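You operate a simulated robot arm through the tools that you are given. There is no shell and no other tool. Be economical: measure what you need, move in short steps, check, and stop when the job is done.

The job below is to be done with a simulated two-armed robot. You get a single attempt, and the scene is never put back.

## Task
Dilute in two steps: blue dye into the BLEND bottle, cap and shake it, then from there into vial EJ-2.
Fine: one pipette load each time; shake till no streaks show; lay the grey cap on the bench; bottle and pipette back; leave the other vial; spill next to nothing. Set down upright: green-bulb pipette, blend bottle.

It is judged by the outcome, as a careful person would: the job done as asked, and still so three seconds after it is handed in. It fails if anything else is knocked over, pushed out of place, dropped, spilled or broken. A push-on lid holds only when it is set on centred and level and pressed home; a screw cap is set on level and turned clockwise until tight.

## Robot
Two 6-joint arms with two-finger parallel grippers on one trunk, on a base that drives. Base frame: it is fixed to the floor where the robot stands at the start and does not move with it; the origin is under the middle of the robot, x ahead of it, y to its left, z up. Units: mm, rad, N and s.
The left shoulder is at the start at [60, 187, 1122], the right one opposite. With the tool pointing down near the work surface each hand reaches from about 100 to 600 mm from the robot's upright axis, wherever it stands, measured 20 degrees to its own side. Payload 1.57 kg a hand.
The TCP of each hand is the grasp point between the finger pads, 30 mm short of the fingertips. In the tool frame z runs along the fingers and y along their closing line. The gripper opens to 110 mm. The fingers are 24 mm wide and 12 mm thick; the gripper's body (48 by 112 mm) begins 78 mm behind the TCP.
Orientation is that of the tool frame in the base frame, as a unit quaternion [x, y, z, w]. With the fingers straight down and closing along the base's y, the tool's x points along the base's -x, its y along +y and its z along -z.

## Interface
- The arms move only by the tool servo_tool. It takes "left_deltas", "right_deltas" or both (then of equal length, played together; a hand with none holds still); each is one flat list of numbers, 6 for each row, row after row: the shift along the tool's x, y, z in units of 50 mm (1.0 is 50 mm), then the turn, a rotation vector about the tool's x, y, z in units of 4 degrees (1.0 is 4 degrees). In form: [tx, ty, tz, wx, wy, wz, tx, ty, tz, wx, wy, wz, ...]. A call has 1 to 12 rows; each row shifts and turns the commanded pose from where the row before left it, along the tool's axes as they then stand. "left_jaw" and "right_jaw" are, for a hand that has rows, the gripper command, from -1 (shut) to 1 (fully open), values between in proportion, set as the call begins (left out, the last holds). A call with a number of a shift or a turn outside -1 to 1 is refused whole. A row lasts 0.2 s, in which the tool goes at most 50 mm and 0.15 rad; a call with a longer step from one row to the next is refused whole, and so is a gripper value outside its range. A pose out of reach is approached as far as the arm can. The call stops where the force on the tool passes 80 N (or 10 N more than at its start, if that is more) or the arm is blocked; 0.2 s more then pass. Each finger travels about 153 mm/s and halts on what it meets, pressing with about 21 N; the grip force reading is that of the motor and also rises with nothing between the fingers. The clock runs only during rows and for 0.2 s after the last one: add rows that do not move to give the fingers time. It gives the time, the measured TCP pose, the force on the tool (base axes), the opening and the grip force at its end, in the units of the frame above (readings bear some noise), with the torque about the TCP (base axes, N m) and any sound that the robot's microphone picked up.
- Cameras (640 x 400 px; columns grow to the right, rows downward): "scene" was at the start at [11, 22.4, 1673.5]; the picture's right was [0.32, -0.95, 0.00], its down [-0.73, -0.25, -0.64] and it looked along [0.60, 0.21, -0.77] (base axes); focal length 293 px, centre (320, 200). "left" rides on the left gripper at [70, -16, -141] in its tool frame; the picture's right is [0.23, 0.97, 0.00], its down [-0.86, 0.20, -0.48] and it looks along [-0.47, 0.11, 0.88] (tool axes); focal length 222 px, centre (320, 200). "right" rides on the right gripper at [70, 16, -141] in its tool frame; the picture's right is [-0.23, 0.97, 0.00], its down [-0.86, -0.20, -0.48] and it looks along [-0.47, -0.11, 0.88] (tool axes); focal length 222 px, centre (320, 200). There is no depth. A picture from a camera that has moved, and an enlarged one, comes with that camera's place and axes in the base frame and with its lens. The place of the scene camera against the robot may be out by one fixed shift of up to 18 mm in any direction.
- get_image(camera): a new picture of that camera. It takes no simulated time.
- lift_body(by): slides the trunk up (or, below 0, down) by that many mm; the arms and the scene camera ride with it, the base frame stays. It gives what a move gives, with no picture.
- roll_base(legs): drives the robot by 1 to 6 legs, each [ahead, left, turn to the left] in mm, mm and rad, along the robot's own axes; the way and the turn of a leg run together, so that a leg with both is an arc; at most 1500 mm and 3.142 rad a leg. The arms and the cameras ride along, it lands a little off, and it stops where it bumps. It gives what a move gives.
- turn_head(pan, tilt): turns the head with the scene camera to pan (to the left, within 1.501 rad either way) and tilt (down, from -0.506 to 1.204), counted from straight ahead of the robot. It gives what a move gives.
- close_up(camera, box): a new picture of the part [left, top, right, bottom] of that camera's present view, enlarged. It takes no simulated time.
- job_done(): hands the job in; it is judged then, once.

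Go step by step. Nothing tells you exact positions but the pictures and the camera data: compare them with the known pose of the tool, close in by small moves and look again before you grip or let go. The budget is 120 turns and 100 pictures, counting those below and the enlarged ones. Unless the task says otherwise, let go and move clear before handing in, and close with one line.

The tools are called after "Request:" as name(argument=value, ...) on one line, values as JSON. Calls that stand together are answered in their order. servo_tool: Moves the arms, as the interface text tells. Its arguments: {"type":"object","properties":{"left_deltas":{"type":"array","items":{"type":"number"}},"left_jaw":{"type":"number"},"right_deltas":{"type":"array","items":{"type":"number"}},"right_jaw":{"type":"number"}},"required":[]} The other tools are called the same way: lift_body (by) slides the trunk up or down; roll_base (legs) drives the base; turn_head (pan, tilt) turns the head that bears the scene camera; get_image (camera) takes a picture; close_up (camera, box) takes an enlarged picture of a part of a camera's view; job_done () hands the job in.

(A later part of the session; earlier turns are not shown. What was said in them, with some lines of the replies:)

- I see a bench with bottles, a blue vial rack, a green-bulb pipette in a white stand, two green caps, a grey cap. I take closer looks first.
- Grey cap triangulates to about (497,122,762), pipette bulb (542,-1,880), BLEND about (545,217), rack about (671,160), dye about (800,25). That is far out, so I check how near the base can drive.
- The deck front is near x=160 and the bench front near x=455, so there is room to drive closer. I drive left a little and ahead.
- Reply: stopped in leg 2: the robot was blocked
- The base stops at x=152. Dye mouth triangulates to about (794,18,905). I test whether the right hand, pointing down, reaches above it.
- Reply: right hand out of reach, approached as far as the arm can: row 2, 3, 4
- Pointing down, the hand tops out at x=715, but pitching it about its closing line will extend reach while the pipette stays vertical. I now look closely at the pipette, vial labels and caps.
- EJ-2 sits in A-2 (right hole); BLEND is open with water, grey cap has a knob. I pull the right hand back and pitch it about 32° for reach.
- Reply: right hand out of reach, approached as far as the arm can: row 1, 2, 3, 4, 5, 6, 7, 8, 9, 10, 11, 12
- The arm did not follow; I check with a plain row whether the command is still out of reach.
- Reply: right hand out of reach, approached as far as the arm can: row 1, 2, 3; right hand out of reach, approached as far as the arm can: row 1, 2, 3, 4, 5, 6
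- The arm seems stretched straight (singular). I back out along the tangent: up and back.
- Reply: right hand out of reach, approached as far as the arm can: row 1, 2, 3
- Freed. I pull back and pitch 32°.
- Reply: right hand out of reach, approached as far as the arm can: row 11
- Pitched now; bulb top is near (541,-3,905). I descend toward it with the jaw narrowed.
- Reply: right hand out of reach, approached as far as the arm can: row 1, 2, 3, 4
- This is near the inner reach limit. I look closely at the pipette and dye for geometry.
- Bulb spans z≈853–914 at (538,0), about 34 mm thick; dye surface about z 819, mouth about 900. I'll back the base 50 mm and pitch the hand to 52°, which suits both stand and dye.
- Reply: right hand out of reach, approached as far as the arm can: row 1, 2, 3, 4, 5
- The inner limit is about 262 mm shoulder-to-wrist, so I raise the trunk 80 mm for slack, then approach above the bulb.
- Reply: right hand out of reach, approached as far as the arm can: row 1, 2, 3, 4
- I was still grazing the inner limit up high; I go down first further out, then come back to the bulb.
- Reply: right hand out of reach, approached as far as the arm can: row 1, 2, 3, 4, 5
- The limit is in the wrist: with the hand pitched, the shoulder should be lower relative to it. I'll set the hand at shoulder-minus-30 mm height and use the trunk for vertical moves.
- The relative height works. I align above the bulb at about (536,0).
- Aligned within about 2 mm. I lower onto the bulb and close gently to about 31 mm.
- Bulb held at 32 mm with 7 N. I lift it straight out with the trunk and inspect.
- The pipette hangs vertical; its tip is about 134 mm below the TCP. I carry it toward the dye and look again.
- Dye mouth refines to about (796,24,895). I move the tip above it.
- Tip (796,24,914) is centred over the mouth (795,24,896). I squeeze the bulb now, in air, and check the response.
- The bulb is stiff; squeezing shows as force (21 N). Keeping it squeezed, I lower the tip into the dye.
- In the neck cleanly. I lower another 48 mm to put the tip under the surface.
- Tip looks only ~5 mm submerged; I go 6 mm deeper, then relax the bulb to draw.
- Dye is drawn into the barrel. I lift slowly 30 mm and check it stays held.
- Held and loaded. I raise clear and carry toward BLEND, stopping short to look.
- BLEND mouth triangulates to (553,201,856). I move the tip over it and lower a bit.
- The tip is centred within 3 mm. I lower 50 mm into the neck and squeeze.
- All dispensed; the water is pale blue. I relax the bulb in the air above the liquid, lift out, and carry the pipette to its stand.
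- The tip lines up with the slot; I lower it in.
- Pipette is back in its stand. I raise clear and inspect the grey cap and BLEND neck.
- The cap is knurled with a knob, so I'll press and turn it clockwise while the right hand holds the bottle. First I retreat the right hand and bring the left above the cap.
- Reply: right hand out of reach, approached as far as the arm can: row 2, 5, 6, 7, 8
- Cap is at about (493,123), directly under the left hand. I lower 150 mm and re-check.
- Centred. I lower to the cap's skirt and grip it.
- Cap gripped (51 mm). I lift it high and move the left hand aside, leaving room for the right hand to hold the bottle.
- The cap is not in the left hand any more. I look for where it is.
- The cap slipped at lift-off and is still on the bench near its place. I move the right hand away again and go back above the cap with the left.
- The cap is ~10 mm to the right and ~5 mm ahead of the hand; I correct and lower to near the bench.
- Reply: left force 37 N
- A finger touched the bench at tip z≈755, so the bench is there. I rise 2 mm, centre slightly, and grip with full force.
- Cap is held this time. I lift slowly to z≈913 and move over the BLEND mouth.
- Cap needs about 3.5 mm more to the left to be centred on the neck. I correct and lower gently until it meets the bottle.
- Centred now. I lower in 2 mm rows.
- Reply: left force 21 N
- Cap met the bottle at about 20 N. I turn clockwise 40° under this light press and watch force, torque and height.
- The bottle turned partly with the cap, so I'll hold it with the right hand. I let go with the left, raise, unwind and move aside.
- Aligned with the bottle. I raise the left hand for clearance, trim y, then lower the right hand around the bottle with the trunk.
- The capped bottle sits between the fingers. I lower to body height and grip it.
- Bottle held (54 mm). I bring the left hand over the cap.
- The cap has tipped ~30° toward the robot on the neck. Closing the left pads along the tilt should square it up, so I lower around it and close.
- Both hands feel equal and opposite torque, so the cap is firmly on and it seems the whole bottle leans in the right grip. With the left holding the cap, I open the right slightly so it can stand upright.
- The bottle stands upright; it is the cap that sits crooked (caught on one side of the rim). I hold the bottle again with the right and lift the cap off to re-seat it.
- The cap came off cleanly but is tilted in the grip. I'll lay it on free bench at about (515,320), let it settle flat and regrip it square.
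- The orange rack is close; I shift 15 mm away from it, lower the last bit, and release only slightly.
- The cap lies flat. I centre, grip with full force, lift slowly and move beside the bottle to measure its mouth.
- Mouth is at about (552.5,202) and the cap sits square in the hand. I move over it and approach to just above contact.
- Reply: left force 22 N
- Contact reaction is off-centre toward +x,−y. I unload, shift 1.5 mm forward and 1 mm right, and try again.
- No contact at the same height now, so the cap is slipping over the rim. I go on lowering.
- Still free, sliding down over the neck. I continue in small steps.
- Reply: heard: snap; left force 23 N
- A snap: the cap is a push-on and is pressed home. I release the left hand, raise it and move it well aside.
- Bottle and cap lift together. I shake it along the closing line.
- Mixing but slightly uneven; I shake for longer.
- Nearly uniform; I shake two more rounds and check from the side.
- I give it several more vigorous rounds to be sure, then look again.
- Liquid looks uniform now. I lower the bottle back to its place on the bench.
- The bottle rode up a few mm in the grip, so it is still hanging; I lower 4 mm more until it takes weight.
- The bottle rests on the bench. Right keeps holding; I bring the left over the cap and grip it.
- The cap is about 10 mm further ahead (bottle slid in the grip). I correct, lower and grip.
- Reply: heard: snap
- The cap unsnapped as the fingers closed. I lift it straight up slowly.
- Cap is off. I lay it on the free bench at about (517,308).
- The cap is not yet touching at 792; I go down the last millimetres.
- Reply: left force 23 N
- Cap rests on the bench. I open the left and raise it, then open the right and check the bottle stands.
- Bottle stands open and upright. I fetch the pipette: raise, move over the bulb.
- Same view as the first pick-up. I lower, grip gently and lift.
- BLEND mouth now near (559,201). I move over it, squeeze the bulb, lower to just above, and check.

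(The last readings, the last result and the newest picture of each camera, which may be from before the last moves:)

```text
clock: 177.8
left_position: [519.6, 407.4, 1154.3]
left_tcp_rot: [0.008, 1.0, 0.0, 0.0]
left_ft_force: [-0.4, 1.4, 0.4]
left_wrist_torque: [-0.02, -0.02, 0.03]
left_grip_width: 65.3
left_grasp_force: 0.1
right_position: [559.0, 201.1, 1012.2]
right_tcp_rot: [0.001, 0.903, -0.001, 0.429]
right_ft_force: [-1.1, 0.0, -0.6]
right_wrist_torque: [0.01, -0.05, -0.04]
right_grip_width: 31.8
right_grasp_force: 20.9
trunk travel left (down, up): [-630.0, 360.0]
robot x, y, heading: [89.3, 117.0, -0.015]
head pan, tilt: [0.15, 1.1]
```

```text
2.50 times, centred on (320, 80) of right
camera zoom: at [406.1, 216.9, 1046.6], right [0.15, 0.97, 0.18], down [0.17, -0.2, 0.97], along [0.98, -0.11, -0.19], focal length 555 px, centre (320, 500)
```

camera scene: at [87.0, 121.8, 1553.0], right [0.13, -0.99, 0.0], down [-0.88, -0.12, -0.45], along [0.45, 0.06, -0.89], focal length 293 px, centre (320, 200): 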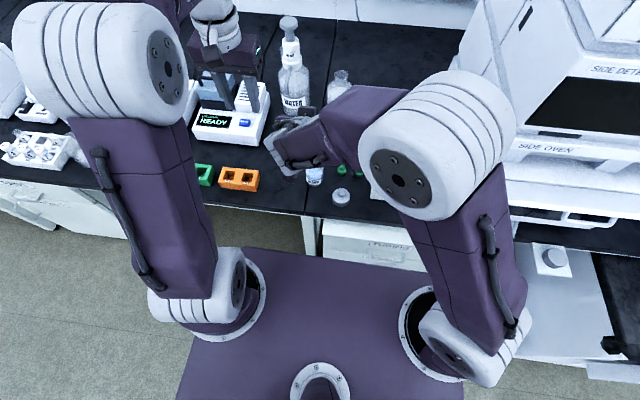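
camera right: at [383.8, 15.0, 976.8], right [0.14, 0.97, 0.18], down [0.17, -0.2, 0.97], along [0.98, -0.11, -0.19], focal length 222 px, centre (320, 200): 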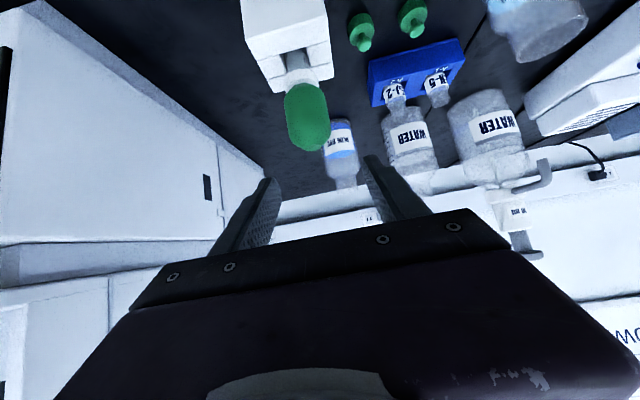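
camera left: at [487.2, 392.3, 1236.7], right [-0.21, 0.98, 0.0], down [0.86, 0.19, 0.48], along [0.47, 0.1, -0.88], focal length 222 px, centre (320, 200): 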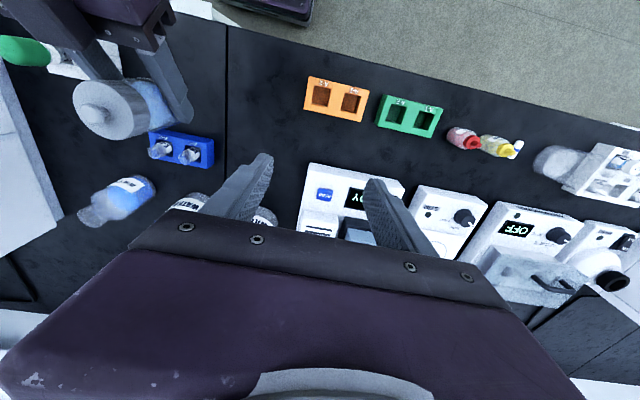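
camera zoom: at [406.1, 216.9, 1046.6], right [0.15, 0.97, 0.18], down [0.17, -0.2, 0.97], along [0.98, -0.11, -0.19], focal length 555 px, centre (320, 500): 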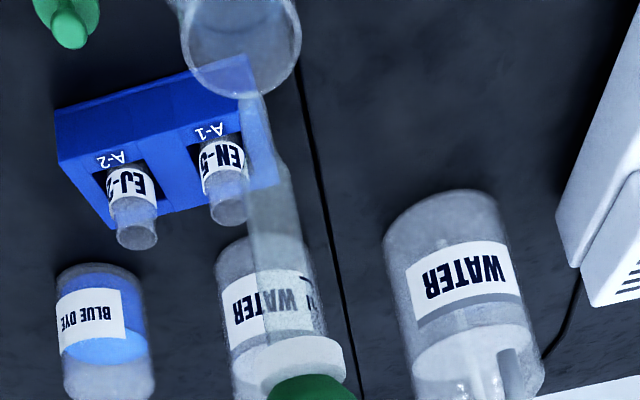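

The tip is centred over the mouth as before. I lower it into the liquid and release the bulb to draw one load.

Request:
lift_body(by=-97)

Request:
servo_tool(right_deltas=[0, 0, 0, 0, 0, 0, 0, 0, 0, 0, 0, 0, 0, 0, 0, 0, 0, 0, 0, 0, 0, 0, 0, 0, 0, 0, 0, 0, 0, 0], right_jaw=-0.42)

Request:
close_up(camera="right", box=[220, 0, 420, 240])

```text
clock: 179.1
left_position: [518.9, 407.1, 1056.3]
left_tcp_rot: [0.009, 1.0, 0.0, 0.001]
left_ft_force: [0.2, 0.9, 0.1]
left_wrist_torque: [0.02, 0.01, 0.03]
left_grip_width: 65.1
left_grasp_force: 0.0
right_position: [558.2, 201.1, 915.2]
right_tcp_rot: [0.001, 0.903, 0.0, 0.43]
right_ft_force: [0.9, -0.3, -0.2]
right_wrist_torque: [-0.04, 0.04, 0.0]
right_grip_width: 31.8
right_grasp_force: 21.2
trunk travel left (down, up): [-533.0, 457.0]
robot x, y, heading: [87.8, 115.9, -0.019]
head pan, tilt: [0.15, 1.1]
```

```text
clock: 180.3
left_position: [519.5, 407.5, 1056.7]
left_tcp_rot: [0.008, 1.0, 0.0, 0.0]
left_ft_force: [-0.2, -0.3, 0.4]
left_wrist_torque: [0.0, 0.0, -0.01]
left_grip_width: 65.0
left_grasp_force: 0.0
right_position: [559.0, 200.9, 915.0]
right_tcp_rot: [0.0, 0.903, 0.0, 0.43]
right_ft_force: [-0.2, 0.3, 0.6]
right_wrist_torque: [0.02, 0.02, 0.01]
right_grip_width: 33.1
right_grasp_force: 0.8
trunk travel left (down, up): [-533.0, 457.0]
robot x, y, heading: [87.1, 113.9, -0.022]
head pan, tilt: [0.15, 1.1]
```

```text
1.67 times, centred on (320, 120) of right
camera zoom: at [406.3, 217.0, 949.5], right [0.15, 0.97, 0.18], down [0.17, -0.2, 0.97], along [0.98, -0.11, -0.19], focal length 370 px, centre (320, 333)
```

zoom: 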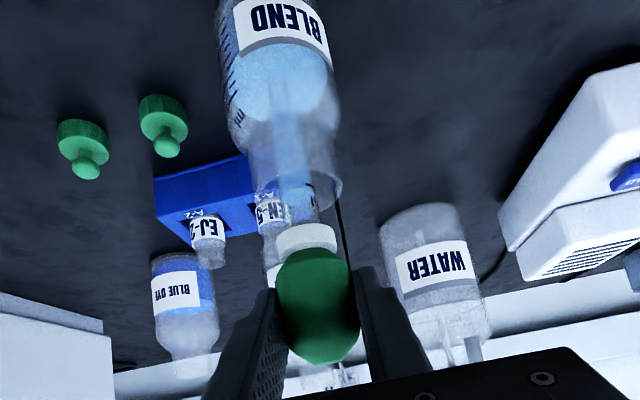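

Pale blue load drawn. EJ-2's mouth triangulates to about (678,109,821); I lift out and carry the tip above it.

Request:
lift_body(by=30)

Request:
lift_body(by=100)

Request:
servo_tool(right_deltas=[-0.2, -0.25, 0.25, 0, 0, 0, -0.3, -0.37, 0.37, 0, 0, 0, -0.3, -0.37, 0.37, 0, 0, 0, -0.3, -0.37, 0.37, 0, 0, 0, -0.25, -0.29, 0.31, 0, 0, 0, -0.143, -0.18, 0.17, 0, 0, 0, 0, 0, 0, 0, 0, 0])

Request:
lift_body(by=-65)

Request:
close_up(camera="right", box=[220, 0, 420, 160])

```text
clock: 181.0
left_position: [519.1, 406.9, 1086.7]
left_tcp_rot: [0.009, 1.0, 0.0, -0.001]
left_ft_force: [-0.2, -1.0, 0.0]
left_wrist_torque: [-0.03, 0.01, -0.03]
left_grip_width: 64.8
left_grasp_force: 0.1
right_position: [558.8, 202.5, 945.9]
right_tcp_rot: [0.001, 0.903, 0.0, 0.429]
right_ft_force: [0.5, -0.3, -0.8]
right_wrist_torque: [0.05, 0.01, -0.02]
right_grip_width: 33.1
right_grasp_force: 0.8
trunk travel left (down, up): [-563.0, 427.0]
robot x, y, heading: [86.6, 117.6, -0.017]
head pan, tilt: [0.15, 1.1]
```

```text
clock: 182.3
left_position: [518.9, 405.7, 1186.5]
left_tcp_rot: [0.008, 1.0, 0.001, 0.001]
left_ft_force: [-0.5, 0.3, 1.0]
left_wrist_torque: [-0.02, -0.01, 0.03]
left_grip_width: 65.0
left_grasp_force: 0.0
right_position: [560.1, 200.0, 1045.8]
right_tcp_rot: [0.001, 0.903, -0.001, 0.43]
right_ft_force: [-0.1, -0.1, -1.2]
right_wrist_torque: [0.01, 0.02, 0.01]
right_grip_width: 32.8
right_grasp_force: 0.2
trunk travel left (down, up): [-663.0, 327.0]
robot x, y, heading: [84.5, 115.1, -0.014]
head pan, tilt: [0.15, 1.1]
```

```text
clock: 183.9
left_position: [518.7, 407.0, 1186.7]
left_tcp_rot: [0.009, 1.0, 0.0, 0.0]
left_ft_force: [0.6, 0.2, 0.5]
left_wrist_torque: [-0.03, 0.0, -0.01]
left_grip_width: 65.2
left_grasp_force: 0.0
right_position: [677.4, 110.9, 1045.2]
right_tcp_rot: [0.001, 0.903, 0.0, 0.43]
right_ft_force: [0.6, 0.1, 0.1]
right_wrist_torque: [-0.01, 0.03, -0.04]
right_grip_width: 32.8
right_grasp_force: 0.1
trunk travel left (down, up): [-663.0, 327.0]
robot x, y, heading: [85.3, 116.7, -0.02]
head pan, tilt: [0.15, 1.1]
```

```text
clock: 185.0
left_position: [519.6, 407.3, 1121.2]
left_tcp_rot: [0.008, 1.0, -0.001, 0.0]
left_ft_force: [0.4, 0.8, 0.0]
left_wrist_torque: [0.02, -0.02, 0.0]
left_grip_width: 65.0
left_grasp_force: 0.1
right_position: [677.5, 109.3, 980.8]
right_tcp_rot: [0.001, 0.903, -0.001, 0.43]
right_ft_force: [-0.4, 0.1, -0.3]
right_wrist_torque: [-0.03, -0.01, 0.0]
right_grip_width: 32.9
right_grasp_force: 0.7
trunk travel left (down, up): [-598.0, 392.0]
robot x, y, heading: [85.1, 113.2, -0.014]
head pan, tilt: [0.15, 1.1]
```

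```text
2.50 times, centred on (320, 80) of right
camera zoom: at [524.1, 125.9, 1014.3], right [0.15, 0.97, 0.18], down [0.17, -0.2, 0.97], along [0.98, -0.11, -0.19], focal length 555 px, centre (320, 500)
```

zoom: 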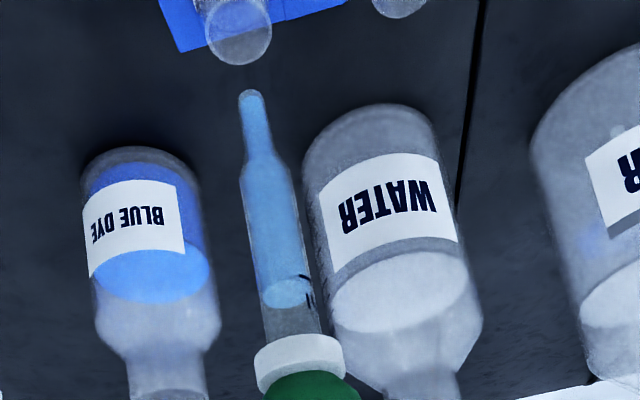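

Tip and vial mouth align within a millimetre. I lower the tip 13 mm into EJ-2 and dispense.

Request:
lift_body(by=-38)

Request:
servo_tool(right_deltas=[0, 0, 0, 0, 0, 0, 0, 0, 0, 0, 0, 0, 0, 0, 0, 0, 0, 0, 0, 0, 0, 0, 0, 0, 0, 0, 0, 0, 0, 0, 0, 0, 0, 0, 0, 0], right_jaw=-0.7)

Request:
close_up(camera="right", box=[220, 0, 420, 160])

```text
clock: 185.8
left_position: [518.0, 406.9, 1082.6]
left_tcp_rot: [0.009, 1.0, 0.0, 0.0]
left_ft_force: [-0.8, -0.6, -0.1]
left_wrist_torque: [0.01, -0.02, -0.02]
left_grip_width: 64.8
left_grasp_force: 0.0
right_position: [677.1, 109.1, 941.7]
right_tcp_rot: [0.001, 0.903, 0.0, 0.429]
right_ft_force: [-0.3, -0.2, -0.3]
right_wrist_torque: [0.04, 0.0, -0.02]
right_grip_width: 32.9
right_grasp_force: 0.8
trunk travel left (down, up): [-560.0, 430.0]
robot x, y, heading: [82.7, 115.3, -0.016]
head pan, tilt: [0.15, 1.1]
```

```text
clock: 187.2
left_position: [518.5, 407.0, 1084.6]
left_tcp_rot: [0.009, 1.0, 0.0, 0.0]
left_ft_force: [-0.7, -0.2, 0.0]
left_wrist_torque: [0.0, 0.0, -0.03]
left_grip_width: 64.9
left_grasp_force: 0.1
right_position: [677.2, 109.5, 942.7]
right_tcp_rot: [0.0, 0.903, 0.0, 0.43]
right_ft_force: [-0.7, 0.1, 0.8]
right_wrist_torque: [0.0, 0.0, 0.0]
right_grip_width: 31.7
right_grasp_force: 20.7
trunk travel left (down, up): [-560.0, 430.0]
robot x, y, heading: [89.8, 114.4, -0.02]
head pan, tilt: [0.15, 1.1]
```

```text
2.50 times, centred on (320, 80) of right
camera zoom: at [524.2, 125.9, 976.2], right [0.15, 0.97, 0.18], down [0.17, -0.2, 0.97], along [0.98, -0.11, -0.19], focal length 555 px, centre (320, 500)
```

zoom: 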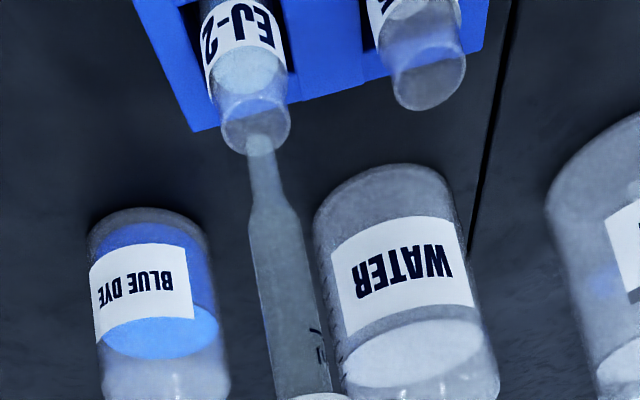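

The load is out, but the pipette seems to have ridden up in the grip, so I look tightly at the vial.

Request:
close_up(camera="right", box=[270, 0, 350, 70])

```text
5.71 times, centred on (310, 35) of right
camera zoom: at [524.2, 125.9, 976.2], right [0.15, 0.97, 0.18], down [0.17, -0.2, 0.97], along [0.98, -0.11, -0.19], focal length 1269 px, centre (377, 1143)
```

zoom: 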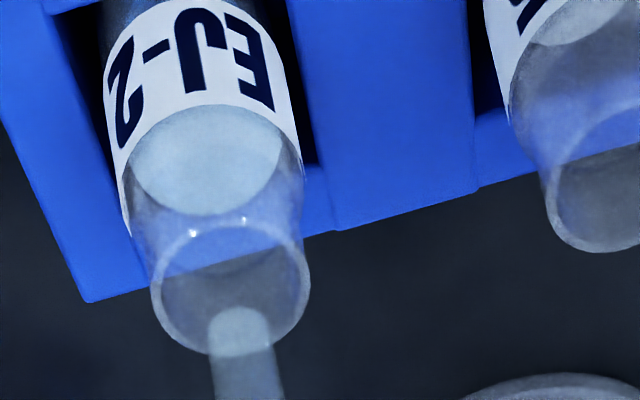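

EJ-2's level has risen and is tinted, nothing spilled. I lift out and carry the pipette back, allowing for a slight 4 mm forward lean of its tip.

Request:
lift_body(by=120)

Request:
servo_tool(right_deltas=[0.2, -0.241, -0.24, 0, 0, 0, 0.357, -0.441, -0.44, 0, 0, 0, 0.357, -0.441, -0.44, 0, 0, 0, 0.357, -0.441, -0.44, 0, 0, 0, 0.357, -0.441, -0.44, 0, 0, 0, 0.157, -0.2, -0.2, 0, 0, 0, 0, 0, 0, 0, 0, 0])

Request:
lift_body(by=-75)

Request:
close_up(camera="right", box=[220, 0, 420, 160])

```text
clock: 188.7
left_position: [520.2, 407.2, 1204.5]
left_tcp_rot: [0.009, 1.0, 0.0, 0.0]
left_ft_force: [0.3, -0.6, -0.3]
left_wrist_torque: [0.01, -0.01, 0.02]
left_grip_width: 64.9
left_grasp_force: 0.0
right_position: [677.4, 109.4, 1063.5]
right_tcp_rot: [0.0, 0.903, 0.0, 0.43]
right_ft_force: [0.4, 0.0, -0.5]
right_wrist_torque: [0.02, 0.02, -0.02]
right_grip_width: 31.9
right_grasp_force: 20.7
trunk travel left (down, up): [-680.0, 310.0]
robot x, y, heading: [88.7, 116.8, -0.014]
head pan, tilt: [0.15, 1.1]
```

```text
clock: 190.3
left_position: [519.0, 406.6, 1203.6]
left_tcp_rot: [0.009, 1.0, 0.0, 0.0]
left_ft_force: [0.3, 0.2, -0.8]
left_wrist_torque: [-0.01, 0.02, -0.01]
left_grip_width: 65.1
left_grasp_force: 0.0
right_position: [536.0, -0.7, 1063.0]
right_tcp_rot: [0.001, 0.903, -0.001, 0.43]
right_ft_force: [-0.3, 0.9, -0.7]
right_wrist_torque: [0.04, 0.02, -0.02]
right_grip_width: 31.6
right_grasp_force: 21.2
trunk travel left (down, up): [-680.0, 310.0]
robot x, y, heading: [82.2, 113.0, -0.013]
head pan, tilt: [0.15, 1.1]
```

```text
clock: 191.4
left_position: [519.3, 406.8, 1128.6]
left_tcp_rot: [0.01, 1.0, 0.0, 0.0]
left_ft_force: [-0.4, 0.0, 0.2]
left_wrist_torque: [-0.01, -0.01, -0.01]
left_grip_width: 65.0
left_grasp_force: 0.0
right_position: [534.8, 0.2, 988.1]
right_tcp_rot: [0.001, 0.903, 0.0, 0.43]
right_ft_force: [0.2, 0.0, 0.5]
right_wrist_torque: [-0.02, -0.01, 0.03]
right_grip_width: 31.6
right_grasp_force: 21.1
trunk travel left (down, up): [-605.0, 385.0]
robot x, y, heading: [86.7, 114.8, -0.02]
head pan, tilt: [0.15, 1.1]
```

```text
2.50 times, centred on (320, 80) of right
camera zoom: at [382.2, 16.3, 1022.0], right [0.15, 0.97, 0.18], down [0.17, -0.2, 0.97], along [0.98, -0.11, -0.19], focal length 555 px, centre (320, 500)
```

zoom: 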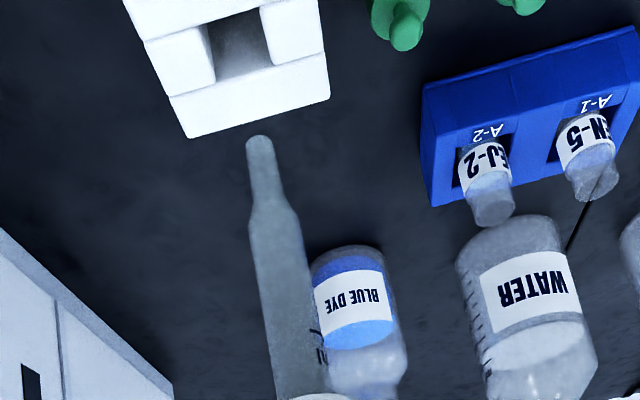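

The slot (about 22 mm wide) is centred near (534,0); the tip is near x 539. I shift back 3 mm and lower.

Request:
servo_tool(right_deltas=[0.038, 0, -0.047, 0, 0, 0, 0, 0, 0, 0, 0, 0])

Request:
lift_body(by=-50)

Request:
lift_body(by=-40)

Request:
lift_body(by=-15)

```text
clock: 192.0
left_position: [518.9, 406.0, 1129.4]
left_tcp_rot: [0.009, 1.0, 0.0, 0.0]
left_ft_force: [0.8, -0.1, -0.2]
left_wrist_torque: [0.04, 0.0, 0.03]
left_grip_width: 64.9
left_grasp_force: 0.1
right_position: [531.0, 0.6, 988.3]
right_tcp_rot: [0.002, 0.903, -0.001, 0.43]
right_ft_force: [0.3, -0.3, 1.1]
right_wrist_torque: [0.01, -0.01, 0.02]
right_grip_width: 32.1
right_grasp_force: 20.8
trunk travel left (down, up): [-605.0, 385.0]
robot x, y, heading: [86.5, 115.9, -0.019]
head pan, tilt: [0.15, 1.1]
```

```text
clock: 192.9
left_position: [519.7, 405.5, 1078.7]
left_tcp_rot: [0.008, 1.0, 0.0, 0.001]
left_ft_force: [0.4, 0.3, 0.4]
left_wrist_torque: [-0.01, -0.01, 0.04]
left_grip_width: 64.9
left_grasp_force: 0.0
right_position: [531.0, 0.4, 937.0]
right_tcp_rot: [0.001, 0.903, -0.001, 0.429]
right_ft_force: [0.0, -0.2, 0.3]
right_wrist_torque: [-0.02, 0.01, -0.02]
right_grip_width: 31.7
right_grasp_force: 20.9
trunk travel left (down, up): [-555.0, 435.0]
robot x, y, heading: [86.6, 113.7, -0.018]
head pan, tilt: [0.15, 1.1]
```

```text
clock: 193.8
left_position: [517.3, 407.7, 1039.1]
left_tcp_rot: [0.009, 1.0, 0.0, 0.001]
left_ft_force: [-1.3, 0.9, -0.3]
left_wrist_torque: [-0.05, 0.0, 0.01]
left_grip_width: 65.0
left_grasp_force: 0.0
right_position: [531.6, 1.1, 900.7]
right_tcp_rot: [0.001, 0.902, -0.001, 0.431]
right_ft_force: [2.4, 0.4, 18.0]
right_wrist_torque: [0.06, -0.16, 0.01]
right_grip_width: 31.5
right_grasp_force: 20.6
trunk travel left (down, up): [-515.0, 475.0]
robot x, y, heading: [86.9, 117.4, -0.018]
head pan, tilt: [0.15, 1.1]
```

```text
clock: 194.4
left_position: [519.3, 406.8, 1023.9]
left_tcp_rot: [0.009, 1.0, 0.0, 0.0]
left_ft_force: [0.9, 0.1, -0.1]
left_wrist_torque: [-0.03, -0.01, 0.03]
left_grip_width: 65.0
left_grasp_force: 0.1
right_position: [532.0, 0.7, 880.0]
right_tcp_rot: [0.001, 0.904, -0.001, 0.427]
right_ft_force: [0.0, -0.6, 0.2]
right_wrist_torque: [-0.02, 0.03, 0.04]
right_grip_width: 16.8
right_grasp_force: 0.1
trunk travel left (down, up): [-500.0, 490.0]
robot x, y, heading: [85.3, 116.2, -0.023]
head pan, tilt: [0.15, 1.1]
```

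The pipette met resistance and the fingers slid off the bulb. I look before moving anything.

Request:
get_image(camera="right")

```text
1 pictures are left
camera right: at [378.3, 16.3, 915.7], right [0.15, 0.97, 0.17], down [0.17, -0.2, 0.96], along [0.97, -0.11, -0.2], focal length 222 px, centre (320, 200)
```

right: 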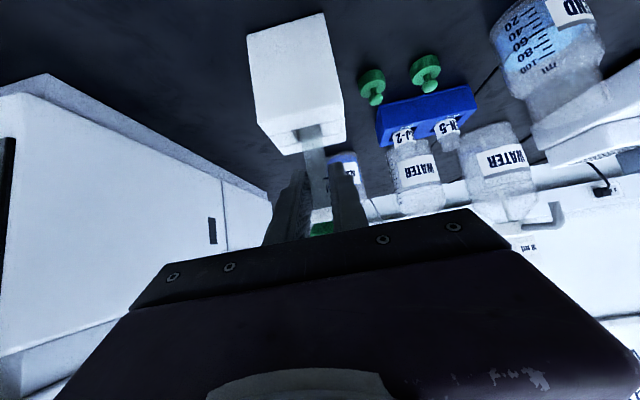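

The pipette stands in the slot but high, with my fingers now around its barrel under the bulb. I let it down in stages: open a little so the collar passes, lower the hand, then open fully.

Request:
servo_tool(right_deltas=[-0.03, -0.01, 0.03, 0, 0, 0, 0, 0, 0, 0, 0, 0], right_jaw=-0.52)

Request:
lift_body(by=-12)

Request:
servo_tool(right_deltas=[0, 0, 0, 0, 0, 0, 0, 0, 0, 0, 0, 0, 0, 0, 0, 0, 0, 0], right_jaw=-0.15)

```text
clock: 195.0
left_position: [519.0, 406.3, 1024.6]
left_tcp_rot: [0.009, 1.0, 0.0, 0.0]
left_ft_force: [0.7, 0.0, -0.5]
left_wrist_torque: [-0.01, 0.02, -0.01]
left_grip_width: 64.9
left_grasp_force: 0.0
right_position: [534.2, -0.7, 881.9]
right_tcp_rot: [0.001, 0.903, -0.001, 0.43]
right_ft_force: [-0.3, 0.1, -1.4]
right_wrist_torque: [-0.01, -0.02, -0.04]
right_grip_width: 26.8
right_grasp_force: 0.5
trunk travel left (down, up): [-500.0, 490.0]
robot x, y, heading: [83.7, 115.8, -0.017]
head pan, tilt: [0.15, 1.1]
```

```text
clock: 195.6
left_position: [519.1, 407.9, 1011.0]
left_tcp_rot: [0.009, 1.0, -0.001, 0.0]
left_ft_force: [-0.3, 0.3, 0.9]
left_wrist_torque: [0.0, -0.01, 0.0]
left_grip_width: 64.9
left_grasp_force: 0.0
right_position: [533.7, 0.8, 871.8]
right_tcp_rot: [0.0, 0.903, 0.001, 0.43]
right_ft_force: [-0.3, 0.5, -0.9]
right_wrist_torque: [0.03, 0.0, 0.0]
right_grip_width: 26.4
right_grasp_force: 0.4
trunk travel left (down, up): [-488.0, 502.0]
robot x, y, heading: [85.1, 114.7, -0.016]
head pan, tilt: [0.15, 1.1]
```

```text
clock: 196.4
left_position: [519.1, 407.1, 1012.2]
left_tcp_rot: [0.009, 1.0, 0.0, 0.0]
left_ft_force: [-0.7, -0.4, -0.5]
left_wrist_torque: [0.01, -0.03, -0.07]
left_grip_width: 64.8
left_grasp_force: 0.1
right_position: [534.9, -0.6, 872.6]
right_tcp_rot: [0.001, 0.903, -0.001, 0.43]
right_ft_force: [0.2, -0.3, -0.2]
right_wrist_torque: [-0.04, 0.0, -0.01]
right_grip_width: 46.6
right_grasp_force: 0.0
trunk travel left (down, up): [-488.0, 502.0]
robot x, y, heading: [83.9, 117.3, -0.017]
head pan, tilt: [0.15, 1.1]
```

I test by touch where the bulb is: a gentle close should stop at ~32 mm if the pipette is seated.

Request:
servo_tool(right_deltas=[0, 0, 0, 0, 0, 0, 0, 0, 0, 0, 0, 0], right_jaw=-0.55)

Request:
servo_tool(right_deltas=[0, 0, 0, 0, 0, 0, 0, 0, 0, 0, 0, 0], right_jaw=-0.15)

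```text
clock: 197.0
left_position: [519.4, 407.2, 1011.3]
left_tcp_rot: [0.008, 1.0, 0.0, 0.0]
left_ft_force: [0.3, 0.4, -0.1]
left_wrist_torque: [0.02, 0.01, 0.01]
left_grip_width: 64.6
left_grasp_force: 0.1
right_position: [535.1, 0.2, 871.4]
right_tcp_rot: [0.001, 0.903, 0.0, 0.43]
right_ft_force: [0.2, -1.0, 0.2]
right_wrist_torque: [-0.01, 0.02, 0.01]
right_grip_width: 31.6
right_grasp_force: 20.9
trunk travel left (down, up): [-488.0, 502.0]
robot x, y, heading: [85.4, 113.4, -0.016]
head pan, tilt: [0.15, 1.1]
```

```text
clock: 197.6
left_position: [519.4, 406.3, 1012.9]
left_tcp_rot: [0.008, 1.0, 0.0, 0.0]
left_ft_force: [0.2, -0.2, 1.0]
left_wrist_torque: [-0.04, 0.02, 0.01]
left_grip_width: 64.8
left_grasp_force: 0.1
right_position: [534.7, 0.2, 871.7]
right_tcp_rot: [0.001, 0.903, 0.0, 0.43]
right_ft_force: [0.0, 0.4, 0.7]
right_wrist_torque: [0.05, -0.03, -0.02]
right_grip_width: 46.7
right_grasp_force: 0.0
trunk travel left (down, up): [-488.0, 502.0]
robot x, y, heading: [88.3, 115.2, -0.019]
head pan, tilt: [0.15, 1.1]
```

Bulb is at seated height. I open wider, raise clear and use the last picture to confirm.

Request:
servo_tool(right_deltas=[0, 0, 0, 0, 0, 0, 0, 0, 0, 0, 0, 0], right_jaw=0.27)

Request:
lift_body(by=120)

Request:
get_image(camera="right")

```text
clock: 198.2
left_position: [518.9, 405.5, 1011.1]
left_tcp_rot: [0.009, 1.0, 0.0, 0.0]
left_ft_force: [-0.8, -0.4, -0.4]
left_wrist_torque: [-0.02, -0.01, 0.0]
left_grip_width: 65.0
left_grasp_force: 0.1
right_position: [533.9, 0.4, 871.5]
right_tcp_rot: [0.001, 0.903, -0.001, 0.43]
right_ft_force: [-0.7, 0.3, 0.5]
right_wrist_torque: [-0.02, 0.02, 0.01]
right_grip_width: 70.0
right_grasp_force: 0.1
trunk travel left (down, up): [-488.0, 502.0]
robot x, y, heading: [86.9, 111.3, -0.021]
head pan, tilt: [0.15, 1.1]
```

```text
clock: 199.7
left_position: [518.9, 406.9, 1131.2]
left_tcp_rot: [0.009, 1.0, 0.001, -0.001]
left_ft_force: [0.5, -0.1, -0.4]
left_wrist_torque: [-0.03, 0.0, -0.02]
left_grip_width: 64.8
left_grasp_force: 0.1
right_position: [534.4, -0.6, 990.6]
right_tcp_rot: [0.001, 0.903, 0.0, 0.43]
right_ft_force: [-0.1, -0.4, -0.4]
right_wrist_torque: [-0.01, -0.03, 0.0]
right_grip_width: 69.8
right_grasp_force: 0.1
trunk travel left (down, up): [-608.0, 382.0]
robot x, y, heading: [87.2, 116.6, -0.023]
head pan, tilt: [0.15, 1.1]
```

```text
0 pictures are left
camera right: at [381.2, 16.1, 1025.1], right [0.15, 0.97, 0.18], down [0.17, -0.2, 0.97], along [0.98, -0.11, -0.19], focal length 222 px, centre (320, 200)
```

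right: 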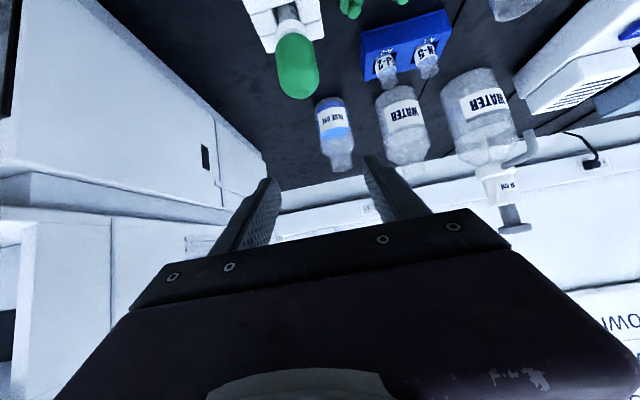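

The pipette is standing upright in its stand and both hands are empty and clear, so I hand the job in.

Request:
job_done()

```text
The job is handed in.
```

I put one load of blue dye into BLEND, capped and shook the bottle until no streaks showed, then put one load from it into EJ-2. BLEND stands upright and open, a few mm from where it was. The pipette slipped in my fingers as I put it back, but it dropped into its stand and is upright. The grey cap is on the bench, and I saw no spills.
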